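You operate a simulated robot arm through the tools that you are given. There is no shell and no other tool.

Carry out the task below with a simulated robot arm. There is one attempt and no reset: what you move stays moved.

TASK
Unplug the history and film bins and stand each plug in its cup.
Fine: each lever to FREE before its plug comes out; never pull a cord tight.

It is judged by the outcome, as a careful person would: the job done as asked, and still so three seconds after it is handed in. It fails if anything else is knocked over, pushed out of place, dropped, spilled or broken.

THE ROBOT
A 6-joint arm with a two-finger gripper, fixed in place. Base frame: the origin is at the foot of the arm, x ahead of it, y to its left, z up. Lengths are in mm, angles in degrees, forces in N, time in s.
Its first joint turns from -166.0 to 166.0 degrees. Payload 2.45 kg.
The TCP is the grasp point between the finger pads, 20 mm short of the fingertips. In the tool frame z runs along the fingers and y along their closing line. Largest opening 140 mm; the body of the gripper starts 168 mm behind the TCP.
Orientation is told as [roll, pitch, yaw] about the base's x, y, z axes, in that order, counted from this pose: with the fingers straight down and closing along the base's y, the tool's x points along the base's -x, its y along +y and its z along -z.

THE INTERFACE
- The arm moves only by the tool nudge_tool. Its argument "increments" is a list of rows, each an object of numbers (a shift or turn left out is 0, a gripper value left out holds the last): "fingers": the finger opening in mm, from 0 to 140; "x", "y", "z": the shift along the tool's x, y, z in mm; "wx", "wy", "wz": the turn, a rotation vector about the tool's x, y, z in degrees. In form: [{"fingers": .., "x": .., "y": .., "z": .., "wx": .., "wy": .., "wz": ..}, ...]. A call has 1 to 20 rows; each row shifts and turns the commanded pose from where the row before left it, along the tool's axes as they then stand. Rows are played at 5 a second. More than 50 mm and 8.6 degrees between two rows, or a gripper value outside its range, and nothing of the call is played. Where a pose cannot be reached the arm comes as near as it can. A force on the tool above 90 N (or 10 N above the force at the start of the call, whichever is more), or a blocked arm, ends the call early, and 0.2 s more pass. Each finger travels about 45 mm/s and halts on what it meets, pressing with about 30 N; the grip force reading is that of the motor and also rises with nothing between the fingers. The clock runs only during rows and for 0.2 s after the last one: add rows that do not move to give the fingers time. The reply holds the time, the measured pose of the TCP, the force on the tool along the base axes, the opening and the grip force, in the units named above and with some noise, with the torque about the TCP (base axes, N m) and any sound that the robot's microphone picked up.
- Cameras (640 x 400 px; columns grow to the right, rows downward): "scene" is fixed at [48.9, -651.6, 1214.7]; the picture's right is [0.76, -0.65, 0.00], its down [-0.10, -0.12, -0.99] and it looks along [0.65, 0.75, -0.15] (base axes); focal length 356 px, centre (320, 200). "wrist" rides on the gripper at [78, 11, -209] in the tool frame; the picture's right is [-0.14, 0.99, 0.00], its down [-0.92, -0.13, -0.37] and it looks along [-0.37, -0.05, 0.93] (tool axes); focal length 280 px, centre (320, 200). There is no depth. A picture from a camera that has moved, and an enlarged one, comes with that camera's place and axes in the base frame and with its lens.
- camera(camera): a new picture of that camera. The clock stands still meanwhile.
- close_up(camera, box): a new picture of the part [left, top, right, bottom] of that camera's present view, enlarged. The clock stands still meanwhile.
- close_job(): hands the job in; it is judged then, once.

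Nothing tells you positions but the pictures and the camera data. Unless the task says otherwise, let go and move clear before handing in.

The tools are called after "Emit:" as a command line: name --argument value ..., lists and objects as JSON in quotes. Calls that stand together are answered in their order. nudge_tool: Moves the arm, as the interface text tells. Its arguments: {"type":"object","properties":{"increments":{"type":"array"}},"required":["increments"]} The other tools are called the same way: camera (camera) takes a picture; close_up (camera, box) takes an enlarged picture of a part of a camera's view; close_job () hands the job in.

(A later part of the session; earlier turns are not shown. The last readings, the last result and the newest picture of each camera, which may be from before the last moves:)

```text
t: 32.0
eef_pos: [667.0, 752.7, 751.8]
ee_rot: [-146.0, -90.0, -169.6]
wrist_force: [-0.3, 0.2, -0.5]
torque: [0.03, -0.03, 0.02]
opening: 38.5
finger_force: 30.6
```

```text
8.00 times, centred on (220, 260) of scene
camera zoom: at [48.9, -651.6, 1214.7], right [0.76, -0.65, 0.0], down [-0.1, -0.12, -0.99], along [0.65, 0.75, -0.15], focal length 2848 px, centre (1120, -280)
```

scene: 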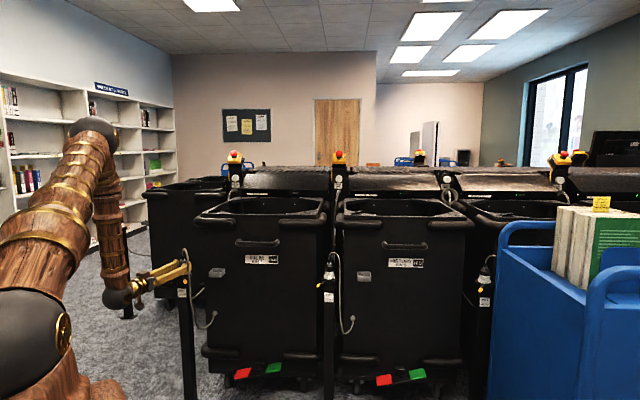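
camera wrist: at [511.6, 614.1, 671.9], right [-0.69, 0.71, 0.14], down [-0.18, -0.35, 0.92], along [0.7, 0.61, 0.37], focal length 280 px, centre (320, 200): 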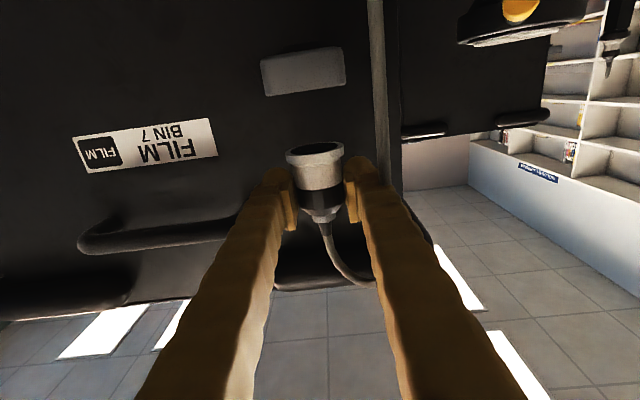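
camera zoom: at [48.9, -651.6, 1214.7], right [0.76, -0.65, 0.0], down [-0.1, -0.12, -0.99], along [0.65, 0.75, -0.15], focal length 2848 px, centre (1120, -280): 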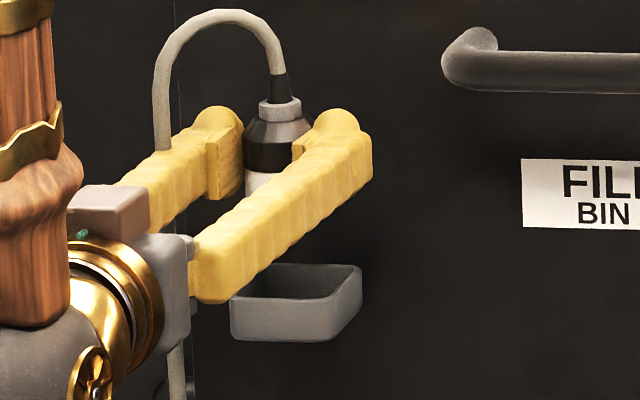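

Emit:
close_up --camera "wrist" --box '[240, 30, 368, 110]'

Emit:
close_up --camera "wrist" --box '[256, 120, 384, 200]'

Emit:
close_up --camera "scene" --box '[204, 255, 236, 275]'

```text
5.00 times, centred on (304, 70) of wrist
camera zoom: at [511.6, 614.1, 671.9], right [-0.69, 0.71, 0.14], down [-0.18, -0.35, 0.92], along [0.7, 0.61, 0.37], focal length 1402 px, centre (400, 850)
```

zoom: 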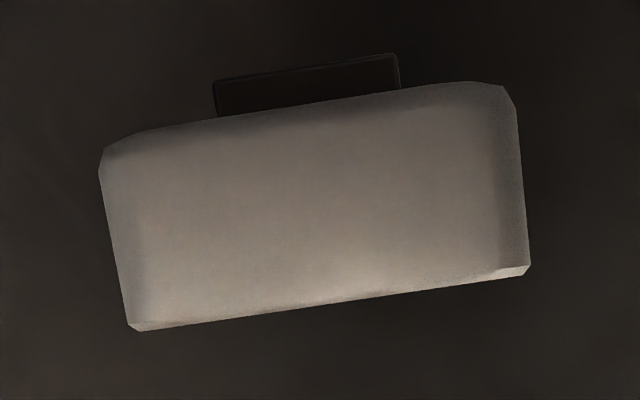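

```text
5.00 times, centred on (320, 160) of wrist
camera zoom: at [511.6, 614.1, 671.9], right [-0.69, 0.71, 0.14], down [-0.18, -0.35, 0.92], along [0.7, 0.61, 0.37], focal length 1402 px, centre (320, 400)
```

zoom: 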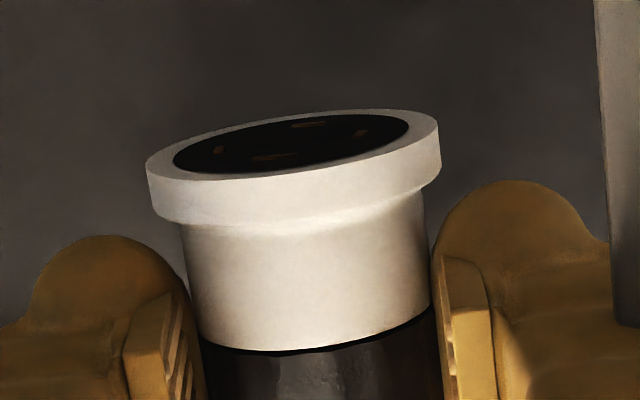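

```text
16.00 times, centred on (220, 265) of scene
camera zoom: at [48.9, -651.6, 1214.7], right [0.76, -0.65, 0.0], down [-0.1, -0.12, -0.99], along [0.65, 0.75, -0.15], focal length 5696 px, centre (1920, -840)
```

zoom: 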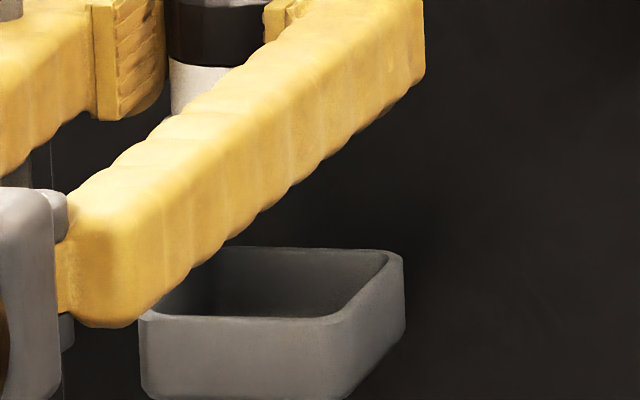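

The cup rim is around z≈674 with its centre about 27 mm deeper than the plug now. I'll move deeper and down to ~10 mm above the rim, then look from both cameras.

Emit:
nudge_tool --increments '[{"z": 12}, {"z": 13}, {"x": 15}, {"x": 15}, {}]'

Emit:
camera --camera "wrist"

Emit:
close_up --camera "scene" --box '[204, 250, 236, 270]'

Emit:
close_up --camera "wrist" --box '[240, 70, 400, 170]'

```text
t: 33.2
eef_pos: [684.8, 772.1, 721.0]
ee_rot: [-148.1, -89.9, -167.5]
wrist_force: [-0.5, -0.6, 0.0]
torque: [-0.01, -0.03, 0.08]
opening: 38.7
finger_force: 29.8
```

```text
taken
camera wrist: at [529.5, 632.1, 641.9], right [-0.69, 0.71, 0.14], down [-0.18, -0.35, 0.92], along [0.7, 0.61, 0.37], focal length 280 px, centre (320, 200)
```

wrist: 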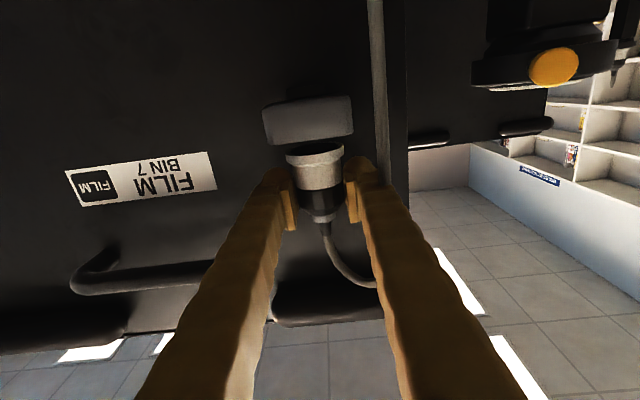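

```text
16.00 times, centred on (220, 260) of scene
camera zoom: at [48.9, -651.6, 1214.7], right [0.76, -0.65, 0.0], down [-0.1, -0.12, -0.99], along [0.65, 0.75, -0.15], focal length 5696 px, centre (1920, -760)
```

zoom: 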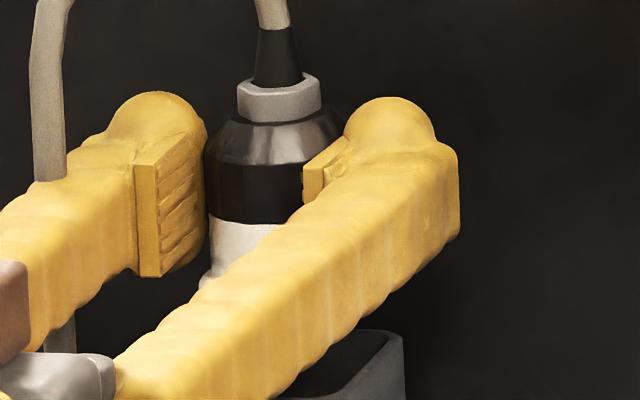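

```text
4.00 times, centred on (320, 120) of wrist
camera zoom: at [529.5, 632.1, 641.9], right [-0.69, 0.71, 0.14], down [-0.18, -0.35, 0.92], along [0.7, 0.61, 0.37], focal length 1122 px, centre (320, 520)
```

zoom: 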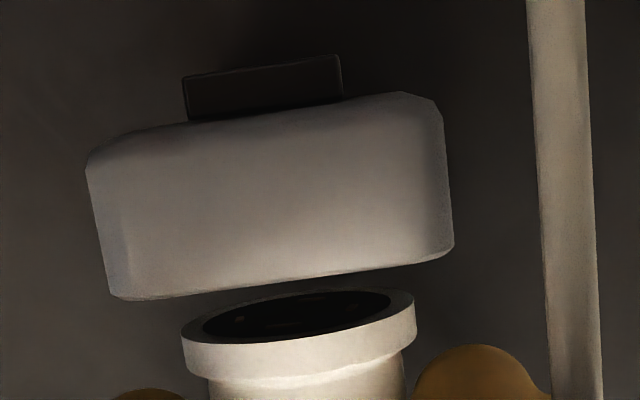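

Re-deriving from several views, the plug sits near the fingertips, so it is already slightly past the cup's centre. I back off 4 mm and lower to just above the rim, then look once more.

Emit:
nudge_tool --increments '[{"z": -4}, {"x": 5}, {"x": 4}, {}]'

Emit:
close_up --camera "scene" --box '[204, 255, 236, 275]'

Emit:
close_up --camera "wrist" --box '[240, 90, 400, 190]'

```text
t: 34.2
eef_pos: [682.0, 769.2, 711.9]
ee_rot: [-145.1, -89.9, -170.7]
wrist_force: [-0.8, -0.4, -0.4]
torque: [-0.02, -0.01, -0.01]
opening: 38.5
finger_force: 30.1
```

```text
16.00 times, centred on (220, 265) of scene
camera zoom: at [48.9, -651.6, 1214.7], right [0.76, -0.65, 0.0], down [-0.1, -0.12, -0.99], along [0.65, 0.75, -0.15], focal length 5696 px, centre (1920, -840)
```

zoom: 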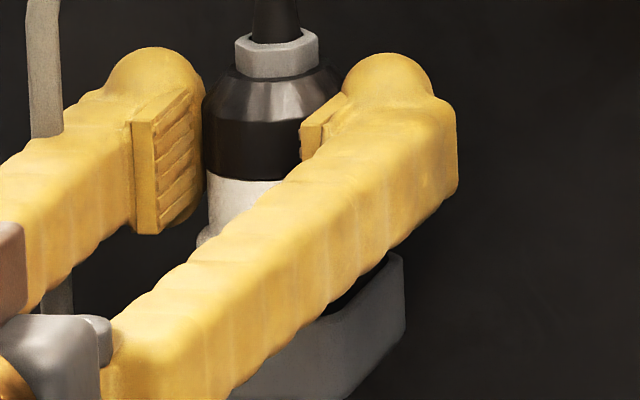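

```text
4.00 times, centred on (320, 140) of wrist
camera zoom: at [526.9, 628.9, 633.1], right [-0.69, 0.71, 0.14], down [-0.18, -0.35, 0.92], along [0.7, 0.61, 0.37], focal length 1122 px, centre (320, 440)
```

zoom: 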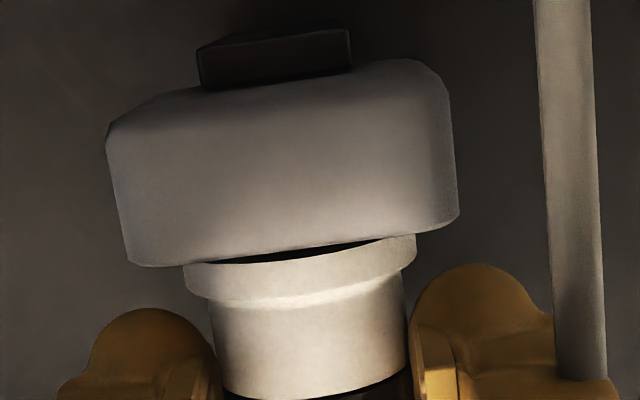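

The ring is above the cup opening, laterally centred. Lower gently in small steps watching the force.

Emit:
nudge_tool --increments '[{"x": 2.5}, {"x": 2.5}, {"x": 2}, {}]'

```text
t: 35.2
eef_pos: [682.3, 768.4, 706.9]
ee_rot: [-167.8, -89.7, -147.7]
wrist_force: [-4.7, -6.6, 26.8]
torque: [0.43, -0.4, -0.12]
opening: 38.3
finger_force: 29.6
```

It touched the rim, with the torque pointing at the back wall. I raise slightly, move 4 mm outwards and try again.

Emit:
nudge_tool --increments '[{"x": -4}, {"z": -4}, {"x": 2.5}, {"x": 2}, {"x": 2}, {}]'

```text
t: 36.6
eef_pos: [679.9, 765.0, 704.6]
ee_rot: [-162.3, -89.8, -153.2]
wrist_force: [-2.9, -7.3, 24.9]
torque: [0.5, -0.42, -0.13]
opening: 37.9
finger_force: 29.6
```

Emit:
close_up --camera "wrist" --box '[240, 90, 400, 190]'

Emit:
close_up --camera "scene" --box '[204, 255, 236, 275]'

Emit:
camera --camera "wrist"

```text
4.00 times, centred on (320, 140) of wrist
camera zoom: at [524.3, 626.6, 624.0], right [-0.69, 0.71, 0.14], down [-0.18, -0.35, 0.92], along [0.7, 0.61, 0.37], focal length 1122 px, centre (320, 440)
```

zoom: 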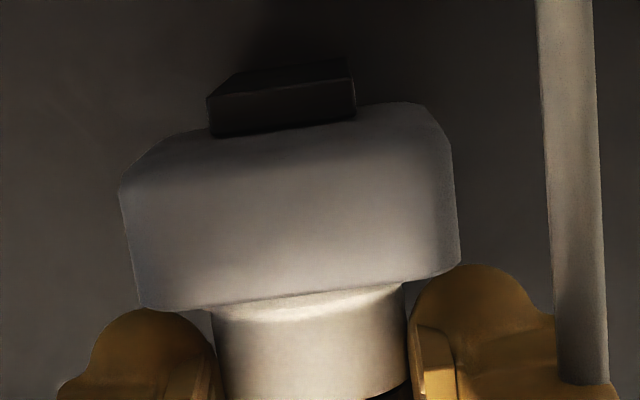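

```text
16.00 times, centred on (220, 265) of scene
camera zoom: at [48.9, -651.6, 1214.7], right [0.76, -0.65, 0.0], down [-0.1, -0.12, -0.99], along [0.65, 0.75, -0.15], focal length 5696 px, centre (1920, -840)
```

zoom: 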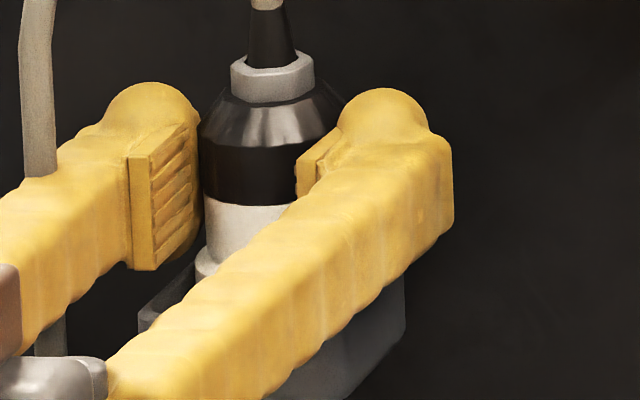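

```text
taken
camera wrist: at [524.3, 626.6, 624.0], right [-0.69, 0.71, 0.14], down [-0.18, -0.35, 0.92], along [0.7, 0.61, 0.37], focal length 280 px, centre (320, 200)
```

wrist: 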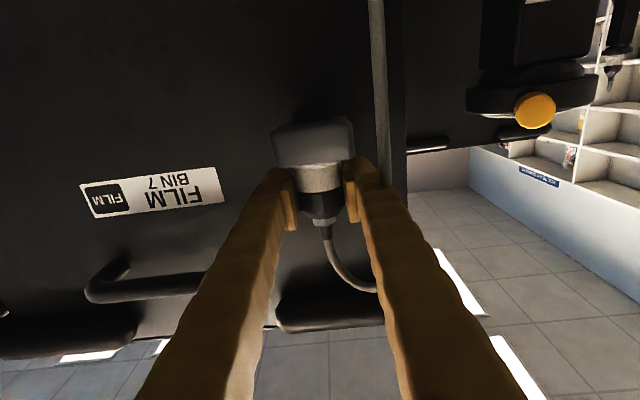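

Emit:
close_up --camera "scene" --box '[208, 262, 224, 272]'

Emit:
close_up --camera "wrist" --box '[270, 140, 366, 200]'

```text
16.00 times, centred on (216, 267) of scene
camera zoom: at [48.9, -651.6, 1214.7], right [0.76, -0.65, 0.0], down [-0.1, -0.12, -0.99], along [0.65, 0.75, -0.15], focal length 5696 px, centre (1984, -872)
```

zoom: 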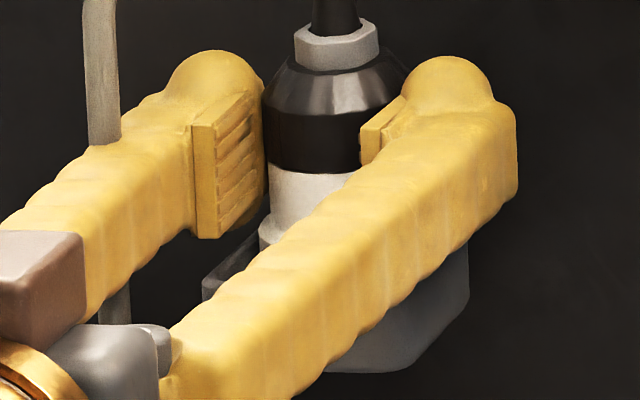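

```text
6.67 times, centred on (318, 170) of wrist
camera zoom: at [524.3, 626.6, 624.0], right [-0.69, 0.71, 0.14], down [-0.18, -0.35, 0.92], along [0.7, 0.61, 0.37], focal length 1869 px, centre (333, 400)
```

zoom: 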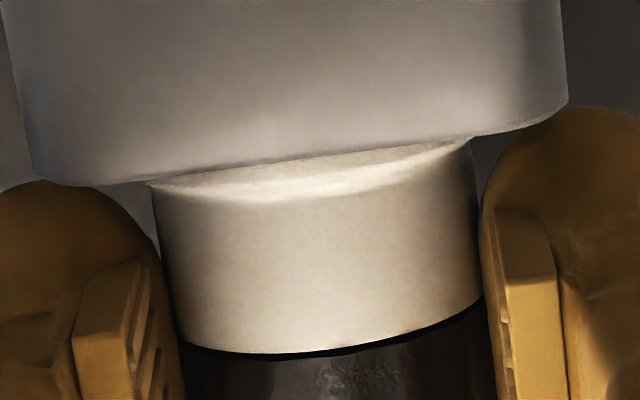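

The contact stays at the same absolute place, at the back wall, so I shift another 5 mm outwards and lower again very gently.

Emit:
nudge_tool --increments '[{"x": -6}, {"z": -5}, {"x": 3}, {"x": 1.5}, {}]'

Emit:
close_up --camera "wrist" --box '[240, 110, 400, 210]'

```text
t: 37.8
eef_pos: [674.8, 761.7, 704.0]
ee_rot: [-142.5, -89.9, -173.1]
wrist_force: [-0.6, 0.5, -0.9]
torque: [-0.03, 0.02, -0.04]
opening: 38.4
finger_force: 29.8
```

```text
4.00 times, centred on (320, 160) of wrist
camera zoom: at [520.2, 622.9, 624.8], right [-0.69, 0.71, 0.14], down [-0.18, -0.35, 0.92], along [0.7, 0.61, 0.37], focal length 1122 px, centre (320, 360)
```

zoom: 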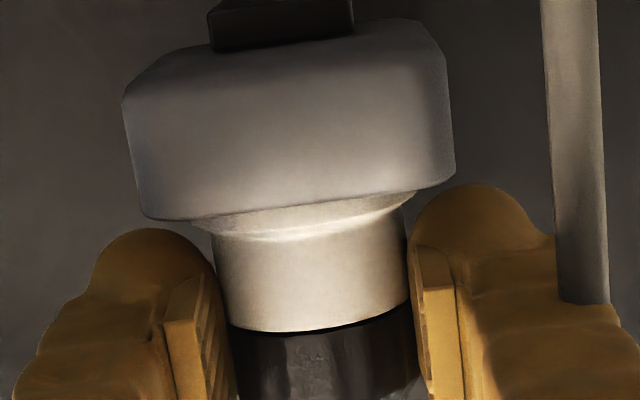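

Emit:
nudge_tool --increments '[{"x": 1}, {"x": 1}, {}]'

```text
t: 38.6
eef_pos: [675.3, 763.3, 704.0]
ee_rot: [-162.9, -89.8, -152.8]
wrist_force: [-2.4, -2.0, 12.0]
torque: [0.37, -0.27, 0.02]
opening: 37.7
finger_force: 30.0
```

Still touching at the back edge only. I shift another 4 mm outward and lower gently.

Emit:
nudge_tool --increments '[{"x": -4}, {"z": -4}, {"x": 2}, {"x": 1.5}, {"x": 1}, {"x": 1}, {}]'

```text
t: 40.2
eef_pos: [672.0, 759.5, 699.9]
ee_rot: [-144.4, -89.9, -171.1]
wrist_force: [-0.4, 0.3, -0.2]
torque: [-0.01, 0.01, -0.01]
opening: 38.2
finger_force: 29.8
```

It is entering the cup now with no force. Continue down slowly to the floor.

Emit:
nudge_tool --increments '[{"x": 1.5}, {"x": 1.5}, {"x": 1.5}, {"x": 1.5}, {}]'

Emit:
close_up --camera "wrist" --box '[240, 110, 400, 210]'

Emit:
close_up --camera "scene" --box '[204, 255, 236, 275]'

```text
t: 41.4
eef_pos: [673.0, 759.9, 693.2]
ee_rot: [-150.2, -89.8, -165.4]
wrist_force: [0.0, 0.2, -0.1]
torque: [0.0, -0.02, 0.02]
opening: 38.1
finger_force: 30.1
```

```text
4.00 times, centred on (320, 160) of wrist
camera zoom: at [517.7, 620.2, 615.3], right [-0.69, 0.71, 0.14], down [-0.18, -0.35, 0.92], along [0.7, 0.61, 0.37], focal length 1122 px, centre (320, 360)
```

zoom: 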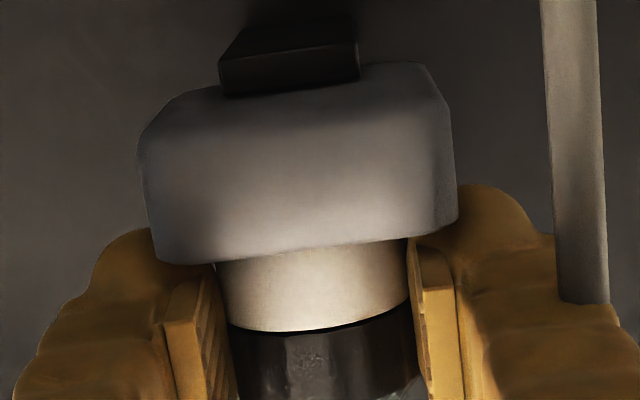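

```text
16.00 times, centred on (220, 265) of scene
camera zoom: at [48.9, -651.6, 1214.7], right [0.76, -0.65, 0.0], down [-0.1, -0.12, -0.99], along [0.65, 0.75, -0.15], focal length 5696 px, centre (1920, -840)
```

zoom: 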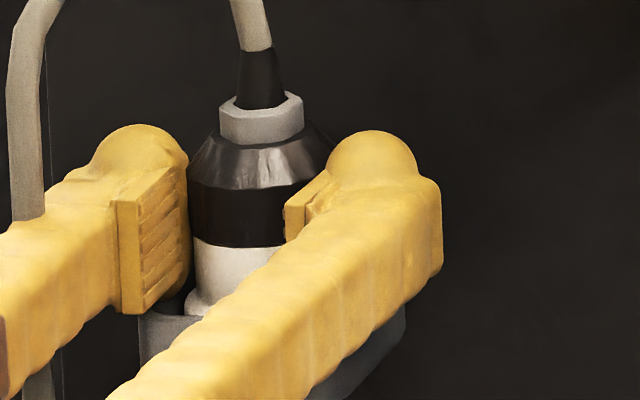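

The plug ring is inside the cup. A little further down until something touches.

Emit:
nudge_tool --increments '[{"x": 1}, {"x": 1}, {"x": 1}, {}]'

```text
t: 42.4
eef_pos: [672.6, 761.4, 694.2]
ee_rot: [-168.2, -89.6, -147.4]
wrist_force: [-7.4, -6.8, 29.4]
torque: [-0.05, -0.15, -0.07]
opening: 37.6
finger_force: 29.5
```

Contact; I relieve the pressure by 2 mm, then open and see how the plug stands.

Emit:
nudge_tool --increments '[{"x": -1}, {"x": -1}, {}, {"fingers": 42}, {"fingers": 46}, {"fingers": 52}, {}, {}]'

Emit:
close_up --camera "wrist" --box '[240, 110, 400, 210]'

Emit:
close_up --camera "scene" --box '[204, 255, 236, 275]'

```text
t: 44.2
eef_pos: [672.9, 758.4, 693.4]
ee_rot: [-128.1, -89.9, 172.4]
wrist_force: [0.3, -0.2, -0.2]
torque: [0.01, 0.02, -0.04]
opening: 51.8
finger_force: 0.0
```

```text
4.00 times, centred on (320, 160) of wrist
camera zoom: at [517.6, 620.2, 613.8], right [-0.69, 0.71, 0.14], down [-0.18, -0.35, 0.92], along [0.7, 0.61, 0.37], focal length 1122 px, centre (320, 360)
```

zoom: 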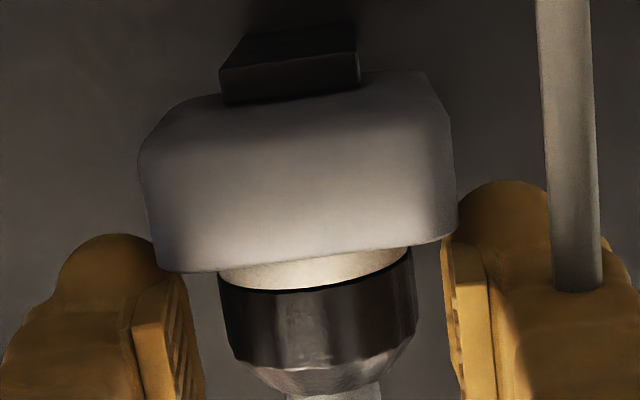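

```text
16.00 times, centred on (220, 265) of scene
camera zoom: at [48.9, -651.6, 1214.7], right [0.76, -0.65, 0.0], down [-0.1, -0.12, -0.99], along [0.65, 0.75, -0.15], focal length 5696 px, centre (1920, -840)
```

zoom: 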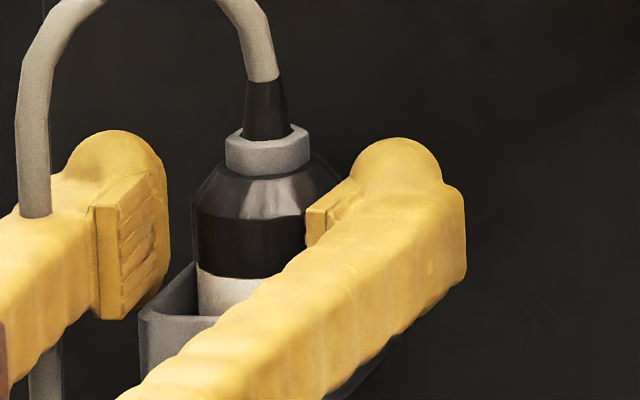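

The plug sank fully into the cup and stands upright. I open a bit more, rise slightly and withdraw straight out.

Emit:
nudge_tool --increments '[{"fingers": 60, "x": -3}, {}, {"z": -15}, {"z": -20}, {"z": -25}, {"z": -30}, {"z": -30}, {"z": -30}, {}]'

Emit:
camera --camera "wrist"

Emit:
close_up --camera "scene" --box '[156, 225, 252, 285]'

Emit:
camera --camera "scene"

```text
t: 46.2
eef_pos: [565.0, 654.4, 697.6]
ee_rot: [-149.5, -90.0, -166.2]
wrist_force: [0.1, -0.4, 0.4]
torque: [0.04, 0.01, 0.01]
opening: 60.1
finger_force: 0.0
```

```text
taken
camera wrist: at [411.3, 515.2, 617.1], right [-0.69, 0.71, 0.14], down [-0.18, -0.35, 0.92], along [0.7, 0.61, 0.37], focal length 280 px, centre (320, 200)
```

wrist: 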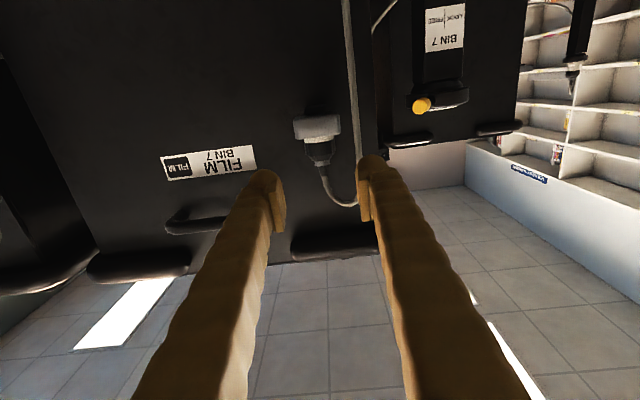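

```text
6.67 times, centred on (204, 255) of scene
camera zoom: at [48.9, -651.6, 1214.7], right [0.76, -0.65, 0.0], down [-0.1, -0.12, -0.99], along [0.65, 0.75, -0.15], focal length 2373 px, centre (1093, -167)
```

zoom: 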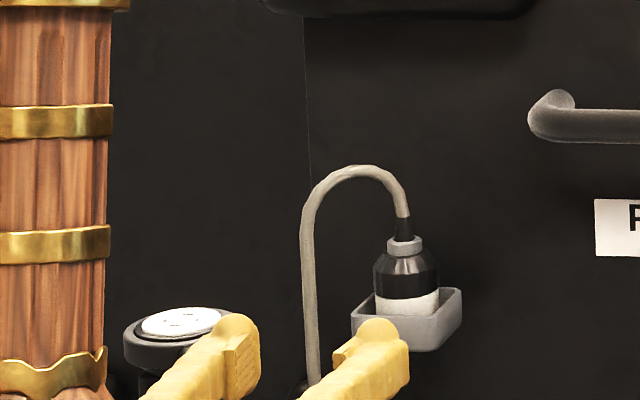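

```text
taken
```

scene: 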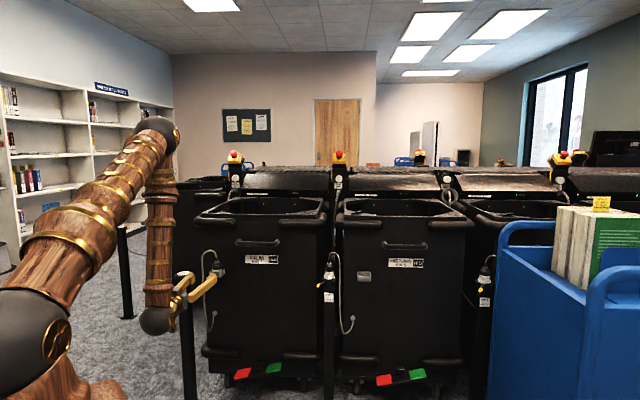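

Film's plug is standing in its cup with slack cord. Now to the history post: close the fingers and travel right along the row at safe distance to left of its lever.

Emit:
nudge_tool --increments '[{"fingers": 0, "y": -45}, {"y": -45}, {"y": -45}, {"y": -45}, {"y": -45}, {"y": -45}, {"y": -45}, {"y": -45}, {"y": -40}, {}]'

Emit:
camera --camera "wrist"

Emit:
camera --camera "scene"

```text
t: 48.4
eef_pos: [845.2, 368.9, 697.3]
ee_rot: [-155.3, -89.9, -160.3]
wrist_force: [-0.1, 0.4, -0.4]
torque: [0.02, 0.01, -0.03]
opening: 0.0
finger_force: 29.1
```

```text
taken
camera wrist: at [690.6, 229.7, 617.9], right [-0.69, 0.71, 0.14], down [-0.18, -0.35, 0.92], along [0.7, 0.61, 0.37], focal length 280 px, centre (320, 200)
```

wrist: 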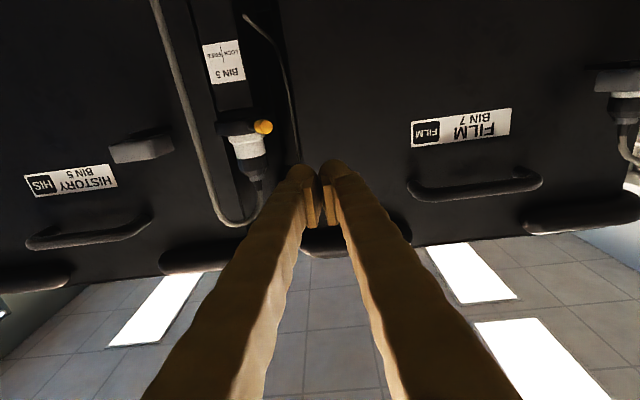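

```text
taken
```

scene: 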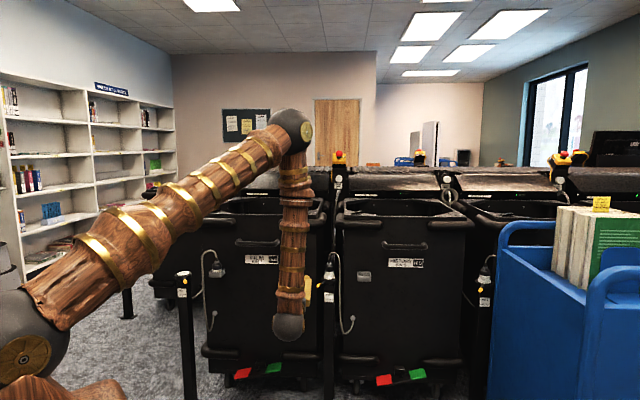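

Lever and plug are where expected. Lower to lever height and advance on its left side.

Emit:
nudge_tool --increments '[{"x": 22}, {"x": 23}, {"z": 38}, {"z": 38}, {"y": -8}, {"y": -8}, {}]'

Emit:
camera --camera "wrist"

Emit:
close_up --camera "scene" --box '[280, 230, 376, 290]'

```text
t: 50.0
eef_pos: [909.9, 411.3, 651.5]
ee_rot: [-147.0, -90.0, -168.5]
wrist_force: [-0.1, 0.2, 0.2]
torque: [-0.02, -0.02, 0.01]
opening: 0.0
finger_force: 29.5
```

```text
taken
camera wrist: at [756.0, 271.4, 572.5], right [-0.69, 0.71, 0.14], down [-0.18, -0.35, 0.92], along [0.7, 0.61, 0.37], focal length 280 px, centre (320, 200)
```

wrist: 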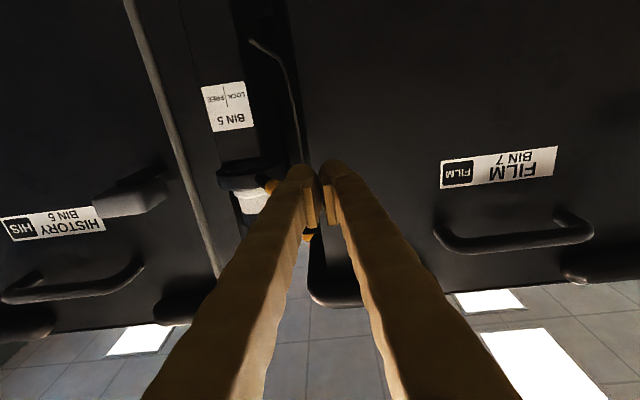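

```text
6.67 times, centred on (328, 260) of scene
camera zoom: at [48.9, -651.6, 1214.7], right [0.76, -0.65, 0.0], down [-0.1, -0.12, -0.99], along [0.65, 0.75, -0.15], focal length 2373 px, centre (267, -200)
```

zoom: 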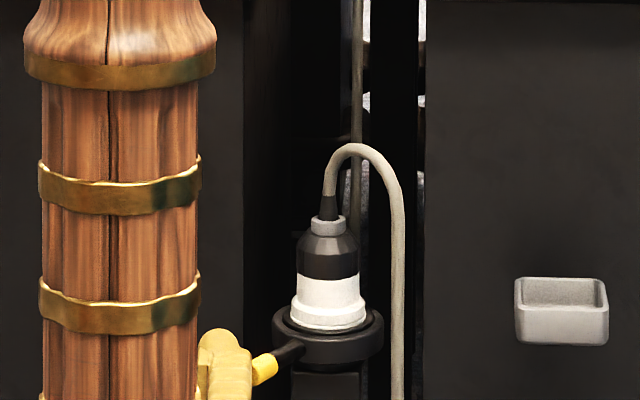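

The fingers are left of the lever's yellow end at the right height. Push right.

Emit:
nudge_tool --increments '[{"y": -6}, {"y": -6}, {"y": -6}, {"y": -6}, {"y": -6}, {"y": -6}, {"y": -6}, {"y": -6}, {"y": -6}, {"y": -6}, {"y": -6}, {}]'

Emit:
camera --camera "wrist"

Emit:
close_up --camera "scene" --box '[280, 230, 376, 290]'

```text
t: 50.9
eef_pos: [918.4, 400.4, 651.5]
ee_rot: [92.3, -90.0, -47.6]
wrist_force: [-33.8, -9.2, 11.7]
torque: [-0.19, -0.21, -0.52]
opening: 0.0
finger_force: 29.8
stopped in row 4: the force on the tool passed its limit at 101 N (the readings are from after the stop); the commanded pose is now the measured one
```

```text
taken
camera wrist: at [763.4, 259.1, 572.5], right [-0.7, 0.7, 0.14], down [-0.17, -0.35, 0.92], along [0.7, 0.62, 0.37], focal length 280 px, centre (320, 200)
```

wrist: 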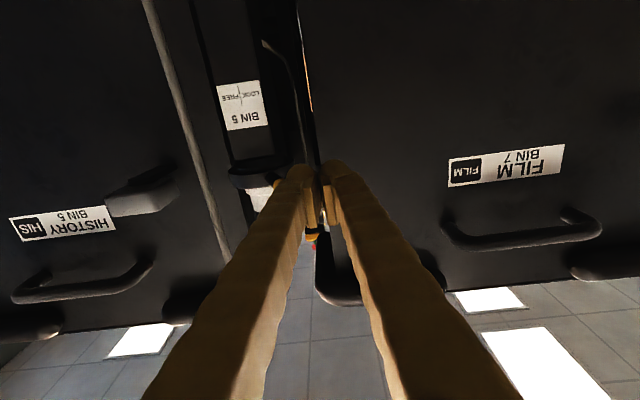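

```text
6.67 times, centred on (328, 260) of scene
camera zoom: at [48.9, -651.6, 1214.7], right [0.76, -0.65, 0.0], down [-0.1, -0.12, -0.99], along [0.65, 0.75, -0.15], focal length 2373 px, centre (267, -200)
```

zoom: 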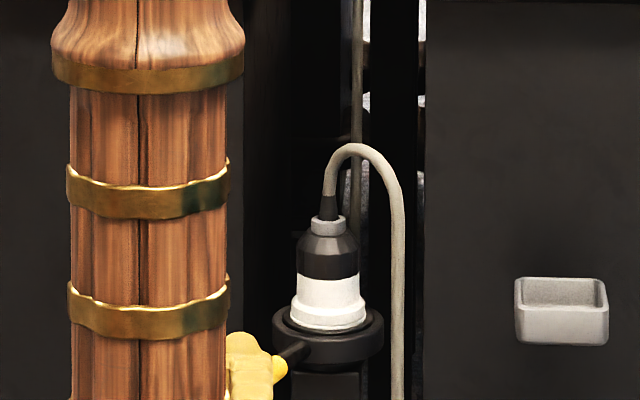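

It stopped at high force early. Let me look closely before trying anything else.

Emit:
close_up --camera "scene" --box '[304, 270, 336, 290]'

Emit:
close_up --camera "wrist" --box '[220, 140, 380, 240]'

```text
16.00 times, centred on (320, 280) of scene
camera zoom: at [48.9, -651.6, 1214.7], right [0.76, -0.65, 0.0], down [-0.1, -0.12, -0.99], along [0.65, 0.75, -0.15], focal length 5696 px, centre (320, -1080)
```

zoom: 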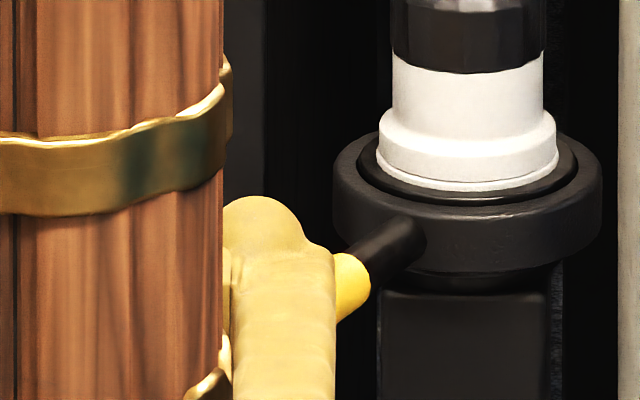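

```text
4.00 times, centred on (300, 190) of wrist
camera zoom: at [763.4, 259.1, 572.5], right [-0.7, 0.7, 0.14], down [-0.17, -0.35, 0.92], along [0.7, 0.62, 0.37], focal length 1122 px, centre (400, 240)
```

zoom: 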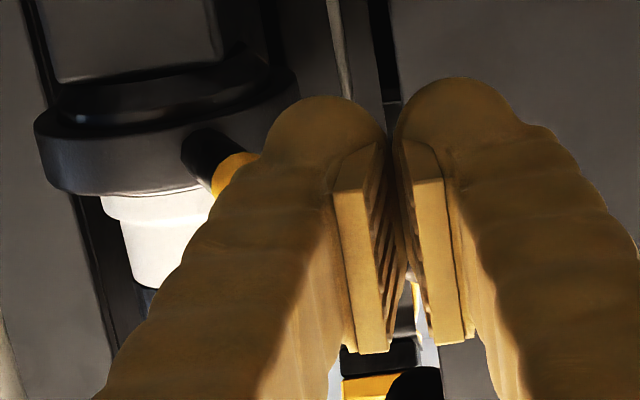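

The lever end was jamming against the finger's slanted flank. I'll back away and use the same tilted tool pose that worked on the film lever.

Emit:
nudge_tool --increments '[{"y": 6}, {"y": 12}, {"z": -35}, {"z": -35}, {"x": -45}, {"wy": 7.6}, {"wy": 7.6}, {"wy": 7.6}, {"wy": 7.6}, {"wy": 7.6}, {"wy": 7.6}, {"wy": 7.6}, {}]'

Emit:
camera --camera "wrist"

Emit:
close_up --camera "scene" --box '[280, 230, 376, 290]'

```text
t: 53.6
eef_pos: [857.1, 363.2, 695.7]
ee_rot: [0.2, -36.6, 44.5]
wrist_force: [0.6, 0.2, 0.4]
torque: [0.04, 0.02, 0.0]
opening: 0.1
finger_force: 29.7
```

```text
taken
camera wrist: at [717.7, 237.3, 815.8], right [-0.62, 0.78, 0.08], down [0.46, 0.27, 0.85], along [0.64, 0.56, -0.53], focal length 280 px, centre (320, 200)
```

wrist: 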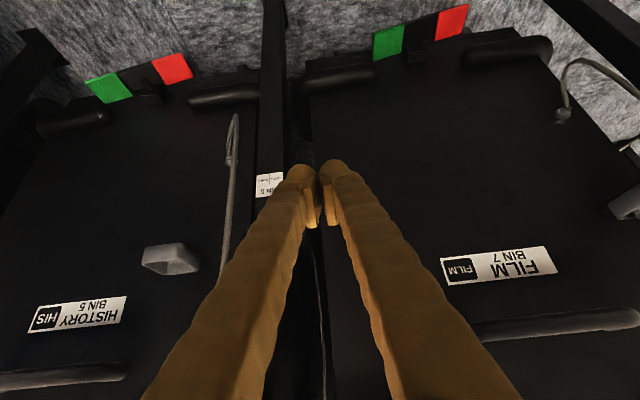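

```text
6.67 times, centred on (328, 260) of scene
camera zoom: at [48.9, -651.6, 1214.7], right [0.76, -0.65, 0.0], down [-0.1, -0.12, -0.99], along [0.65, 0.75, -0.15], focal length 2373 px, centre (267, -200)
```

zoom: 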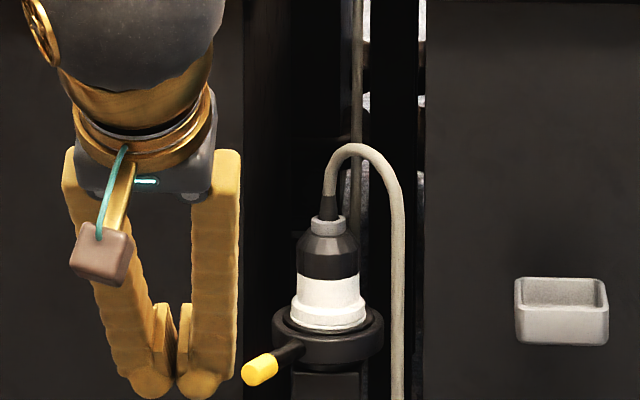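

The lever is unchanged. Approach in the tilted pose and push as before.

Emit:
nudge_tool --increments '[{"x": -15, "z": 38.4}, {"x": -15, "z": 38.4}, {"y": -8}, {"y": -5}, {"y": -5}, {"y": -5}, {"y": -5}, {"y": -5}, {"y": -5}, {"y": -5}, {"y": -5}, {}]'

Emit:
close_up --camera "scene" --box '[280, 230, 376, 290]'

Emit:
camera --camera "wrist"

```text
t: 56.2
eef_pos: [939.9, 377.3, 651.9]
ee_rot: [0.1, -36.9, 44.5]
wrist_force: [-0.2, 0.5, -0.1]
torque: [0.0, 0.06, 0.02]
opening: 0.0
finger_force: 29.6
```

```text
6.67 times, centred on (328, 260) of scene
camera zoom: at [48.9, -651.6, 1214.7], right [0.76, -0.65, 0.0], down [-0.1, -0.12, -0.99], along [0.65, 0.75, -0.15], focal length 2373 px, centre (267, -200)
```

zoom: 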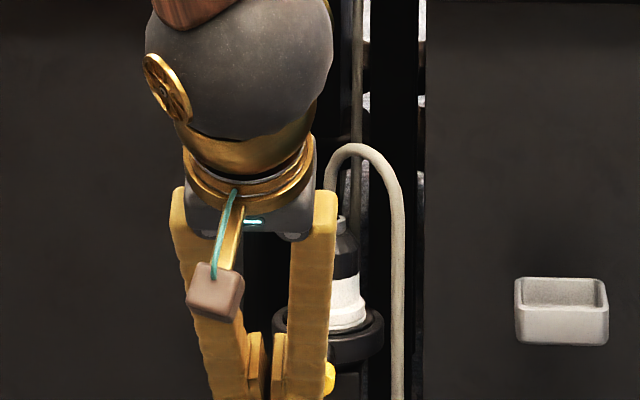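

```text
taken
camera wrist: at [800.9, 252.4, 771.9], right [-0.62, 0.78, 0.08], down [0.46, 0.27, 0.85], along [0.64, 0.56, -0.53], focal length 280 px, centre (320, 200)
```

wrist: 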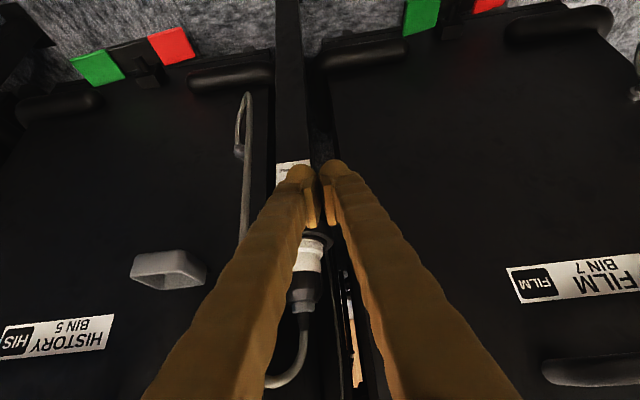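

The lever moves freely now. Continue to the FREE stop.

Emit:
nudge_tool --increments '[{"y": -5}, {"y": -5}, {"y": -5}, {"y": -5}, {"y": -5}, {"y": -5}, {"y": -4}, {}]'

Emit:
close_up --camera "scene" --box '[280, 230, 376, 290]'

```text
t: 58.0
eef_pos: [964.6, 352.7, 652.0]
ee_rot: [0.1, -36.9, 44.5]
wrist_force: [-0.3, 0.1, -0.1]
torque: [-0.02, 0.02, -0.01]
opening: 0.0
finger_force: 29.1
```

```text
6.67 times, centred on (328, 260) of scene
camera zoom: at [48.9, -651.6, 1214.7], right [0.76, -0.65, 0.0], down [-0.1, -0.12, -0.99], along [0.65, 0.75, -0.15], focal length 2373 px, centre (267, -200)
```

zoom: 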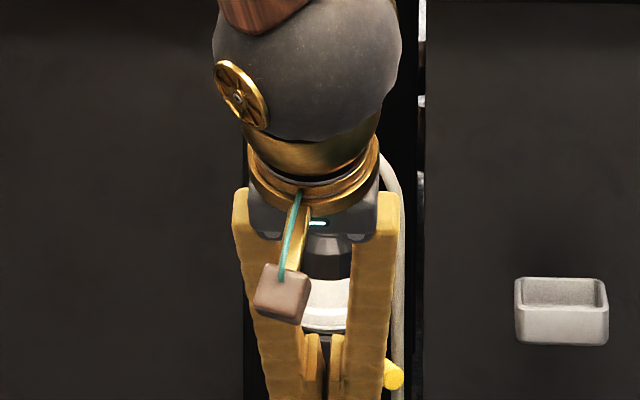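

Emit:
nudge_tool --increments '[{"y": -3}, {"y": -3}, {"y": -2}, {"y": -2}, {}]'

Emit:
close_up --camera "scene" --box '[280, 230, 376, 290]'

```text
t: 59.2
eef_pos: [970.4, 346.7, 651.6]
ee_rot: [0.2, -36.8, 44.6]
wrist_force: [-23.4, 15.8, 5.2]
torque: [-0.01, -0.13, 0.33]
opening: 0.0
finger_force: 29.7
```

```text
6.67 times, centred on (328, 260) of scene
camera zoom: at [48.9, -651.6, 1214.7], right [0.76, -0.65, 0.0], down [-0.1, -0.12, -0.99], along [0.65, 0.75, -0.15], focal length 2373 px, centre (267, -200)
```

zoom: 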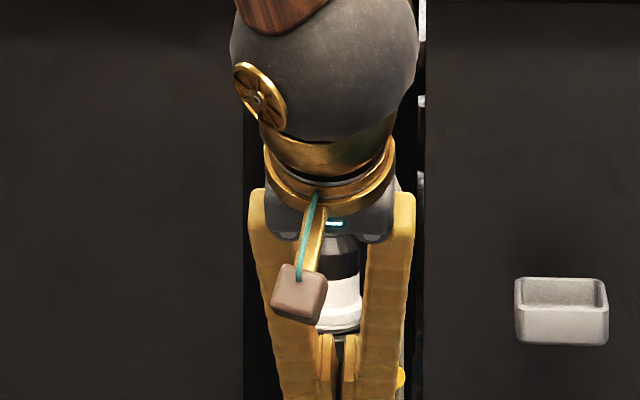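

A clear stop is felt. One more small push to seat it, then back off and verify.

Emit:
nudge_tool --increments '[{"y": -2}, {}, {"y": 6}, {"y": 10}, {"x": 20, "z": -25, "y": 10}, {"x": 20, "z": -25, "y": 20}, {"x": 15, "z": -25, "y": 30}, {"y": 30}, {"y": 20}, {}]'

Emit:
camera --camera "wrist"

Emit:
close_up --camera "scene" --box '[280, 230, 376, 290]'

```text
t: 61.5
eef_pos: [820.0, 372.3, 679.9]
ee_rot: [0.1, -36.7, 44.6]
wrist_force: [0.7, -0.1, -0.3]
torque: [-0.01, -0.01, -0.02]
opening: 0.2
finger_force: 29.5
```

```text
taken
camera wrist: at [681.4, 246.7, 799.7], right [-0.62, 0.78, 0.08], down [0.46, 0.27, 0.85], along [0.64, 0.56, -0.53], focal length 280 px, centre (320, 200)
```

wrist: 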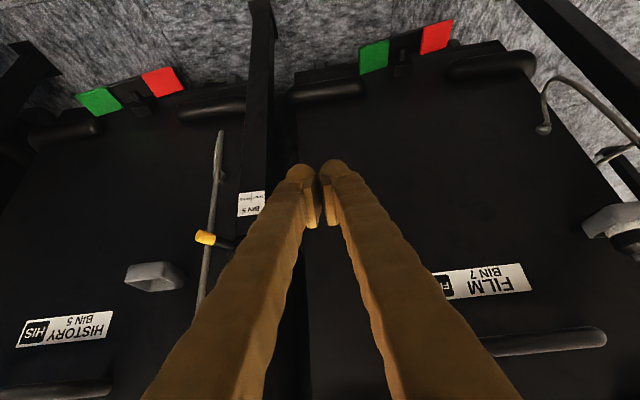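

```text
6.67 times, centred on (328, 260) of scene
camera zoom: at [48.9, -651.6, 1214.7], right [0.76, -0.65, 0.0], down [-0.1, -0.12, -0.99], along [0.65, 0.75, -0.15], focal length 2373 px, centre (267, -200)
```

zoom: 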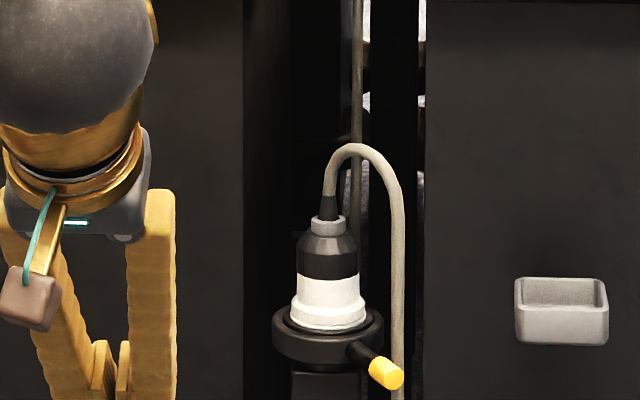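

The history lever now points to FREE. Next I level the tool, yaw to ~31°, open and line up on the history plug.

Emit:
nudge_tool --increments '[{"wy": -7.6}, {"wy": -7.6}, {"wy": -7.6}, {"wy": -7.6}, {"wy": -7.6}, {"wy": -7.6}, {"wy": -7.6}, {"wx": 6.9}, {"wx": 6.9}, {"x": -15, "y": -34, "fingers": 66}, {"y": -33}, {"z": 28}, {"z": 28}, {}]'

Emit:
camera --camera "wrist"

Emit:
close_up --camera "scene" --box '[264, 220, 392, 300]'

```text
t: 64.5
eef_pos: [902.3, 343.7, 695.4]
ee_rot: [73.7, -89.9, -42.8]
wrist_force: [0.0, -0.3, 0.2]
torque: [0.01, 0.01, -0.02]
opening: 65.9
finger_force: 0.2
```

```text
taken
camera wrist: at [720.0, 245.0, 615.4], right [-0.51, 0.85, 0.14], down [-0.25, -0.3, 0.92], along [0.82, 0.43, 0.36], focal length 280 px, centre (320, 200)
```

wrist: 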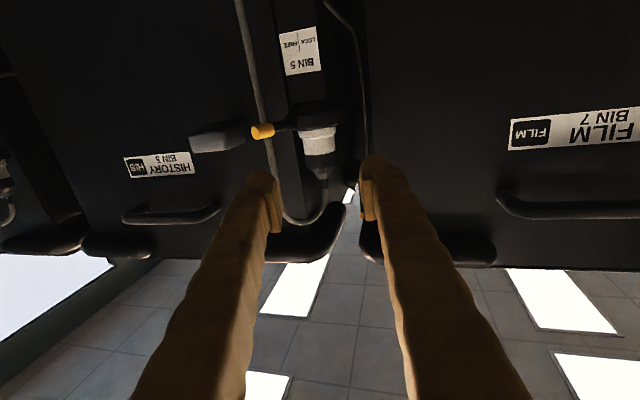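

```text
5.00 times, centred on (328, 260) of scene
camera zoom: at [48.9, -651.6, 1214.7], right [0.76, -0.65, 0.0], down [-0.1, -0.12, -0.99], along [0.65, 0.75, -0.15], focal length 1780 px, centre (280, -100)
```

zoom: 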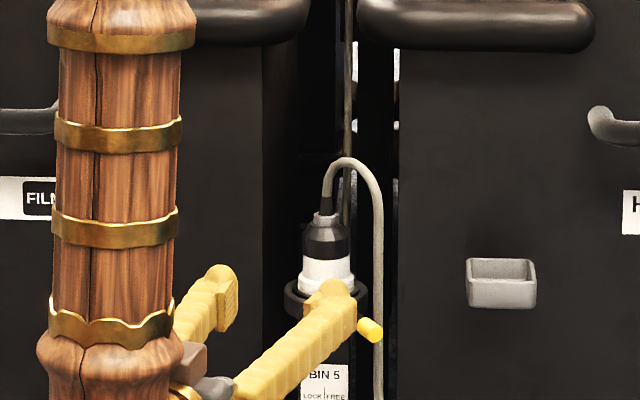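

Aligned. Advance most of the way and check.

Emit:
nudge_tool --increments '[{"fingers": 60, "z": 25}, {"z": 25}, {"z": 20}, {"z": 15}, {}]'

Emit:
camera --camera "wrist"

Emit:
close_up --camera "scene" --box '[264, 220, 392, 300]'

```text
t: 65.7
eef_pos: [977.2, 386.9, 693.3]
ee_rot: [67.4, -89.9, -36.5]
wrist_force: [-0.1, 0.3, 0.8]
torque: [0.0, -0.03, 0.02]
opening: 60.3
finger_force: 0.1
```

```text
taken
camera wrist: at [792.8, 288.5, 615.5], right [-0.51, 0.85, 0.14], down [-0.25, -0.3, 0.92], along [0.82, 0.43, 0.36], focal length 280 px, centre (320, 200)
```

wrist: 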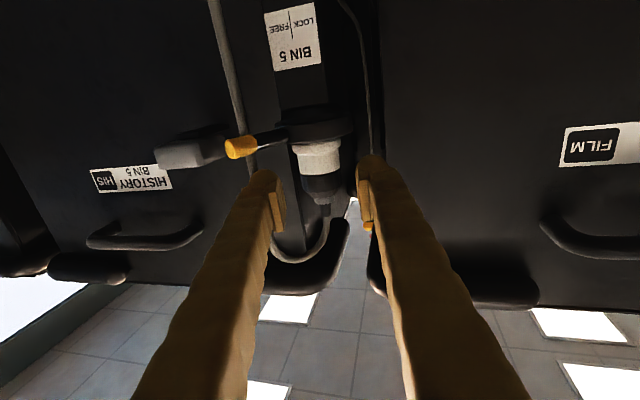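

```text
5.00 times, centred on (328, 260) of scene
camera zoom: at [48.9, -651.6, 1214.7], right [0.76, -0.65, 0.0], down [-0.1, -0.12, -0.99], along [0.65, 0.75, -0.15], focal length 1780 px, centre (280, -100)
```

zoom: 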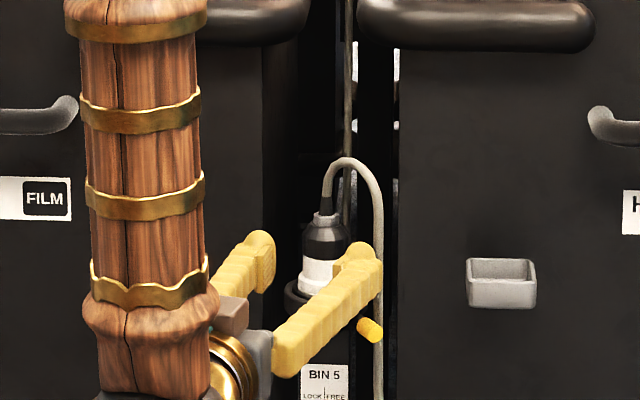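

Emit:
nudge_tool --increments '[{"x": -4}, {"z": 12}, {"z": 12}, {"z": 12}, {"z": 11}, {}]'

Emit:
close_up --camera "wrist" --box '[160, 100, 400, 300]'

Emit:
close_up --camera "scene" --box '[296, 240, 376, 290]'

```text
t: 67.0
eef_pos: [1017.1, 410.9, 698.0]
ee_rot: [65.5, -90.0, -34.7]
wrist_force: [0.1, 0.0, 1.2]
torque: [-0.01, 0.02, -0.01]
opening: 60.2
finger_force: 0.0
```

```text
2.00 times, centred on (280, 200) of wrist
camera zoom: at [833.1, 312.5, 619.7], right [-0.51, 0.85, 0.14], down [-0.25, -0.3, 0.92], along [0.83, 0.43, 0.36], focal length 561 px, centre (400, 200)
```

zoom: 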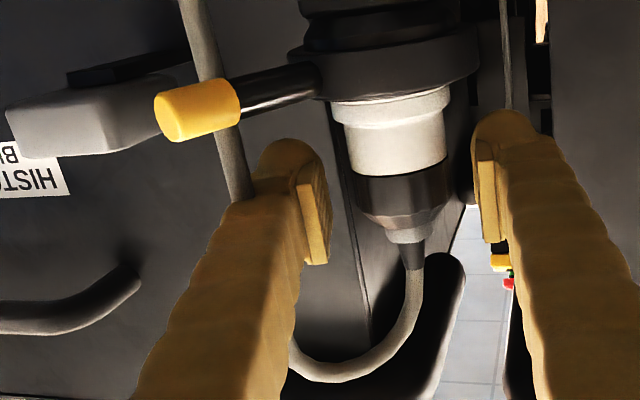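

```text
8.00 times, centred on (336, 265) of scene
camera zoom: at [48.9, -651.6, 1214.7], right [0.76, -0.65, 0.0], down [-0.1, -0.12, -0.99], along [0.65, 0.75, -0.15], focal length 2848 px, centre (192, -320)
```

zoom: 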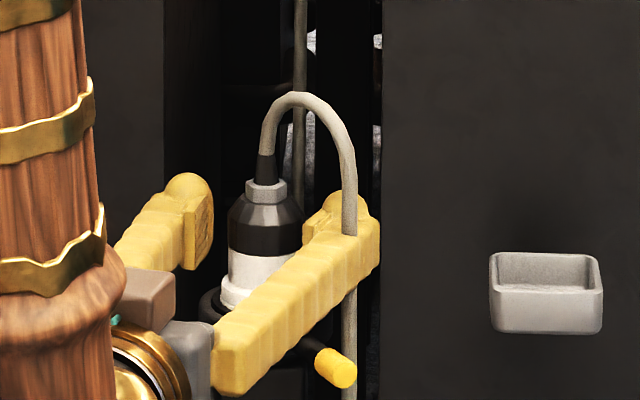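

Well centred; 6 mm deeper gives a better hold. Then close.

Emit:
nudge_tool --increments '[{"z": 6}, {}, {"fingers": 48}, {}, {"fingers": 30}, {}, {}]'

Emit:
close_up --camera "wrist" --box '[160, 100, 400, 300]'

Emit:
close_up --camera "scene" --box '[296, 240, 376, 290]'

```text
t: 68.7
eef_pos: [1020.8, 414.5, 698.6]
ee_rot: [67.3, -89.9, -36.6]
wrist_force: [0.3, 0.4, 0.5]
torque: [0.0, 0.0, 0.02]
opening: 38.7
finger_force: 30.1
heard: snap
```

```text
2.00 times, centred on (280, 200) of wrist
camera zoom: at [838.2, 315.5, 619.6], right [-0.51, 0.85, 0.14], down [-0.25, -0.3, 0.92], along [0.82, 0.43, 0.36], focal length 561 px, centre (400, 200)
```

zoom: 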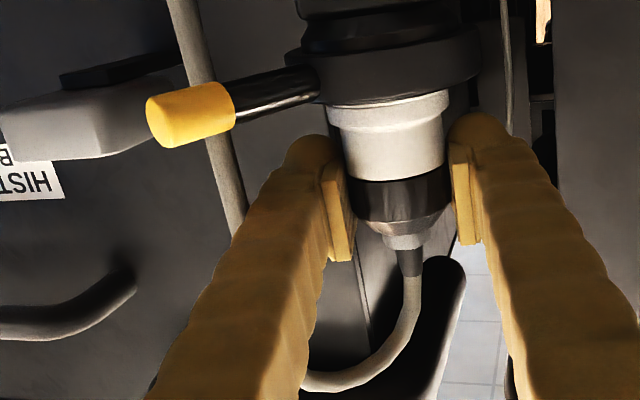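

```text
8.00 times, centred on (336, 265) of scene
camera zoom: at [48.9, -651.6, 1214.7], right [0.76, -0.65, 0.0], down [-0.1, -0.12, -0.99], along [0.65, 0.75, -0.15], focal length 2848 px, centre (192, -320)
```

zoom: 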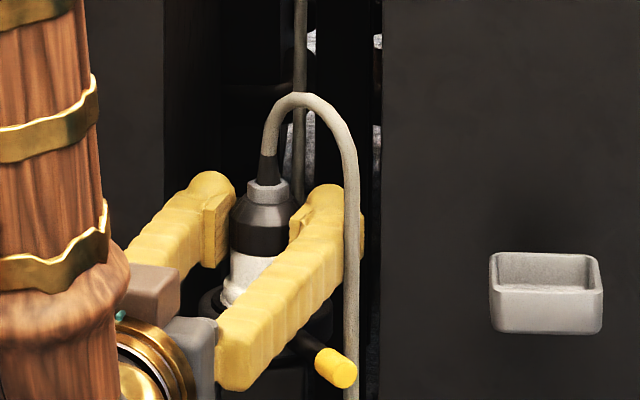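

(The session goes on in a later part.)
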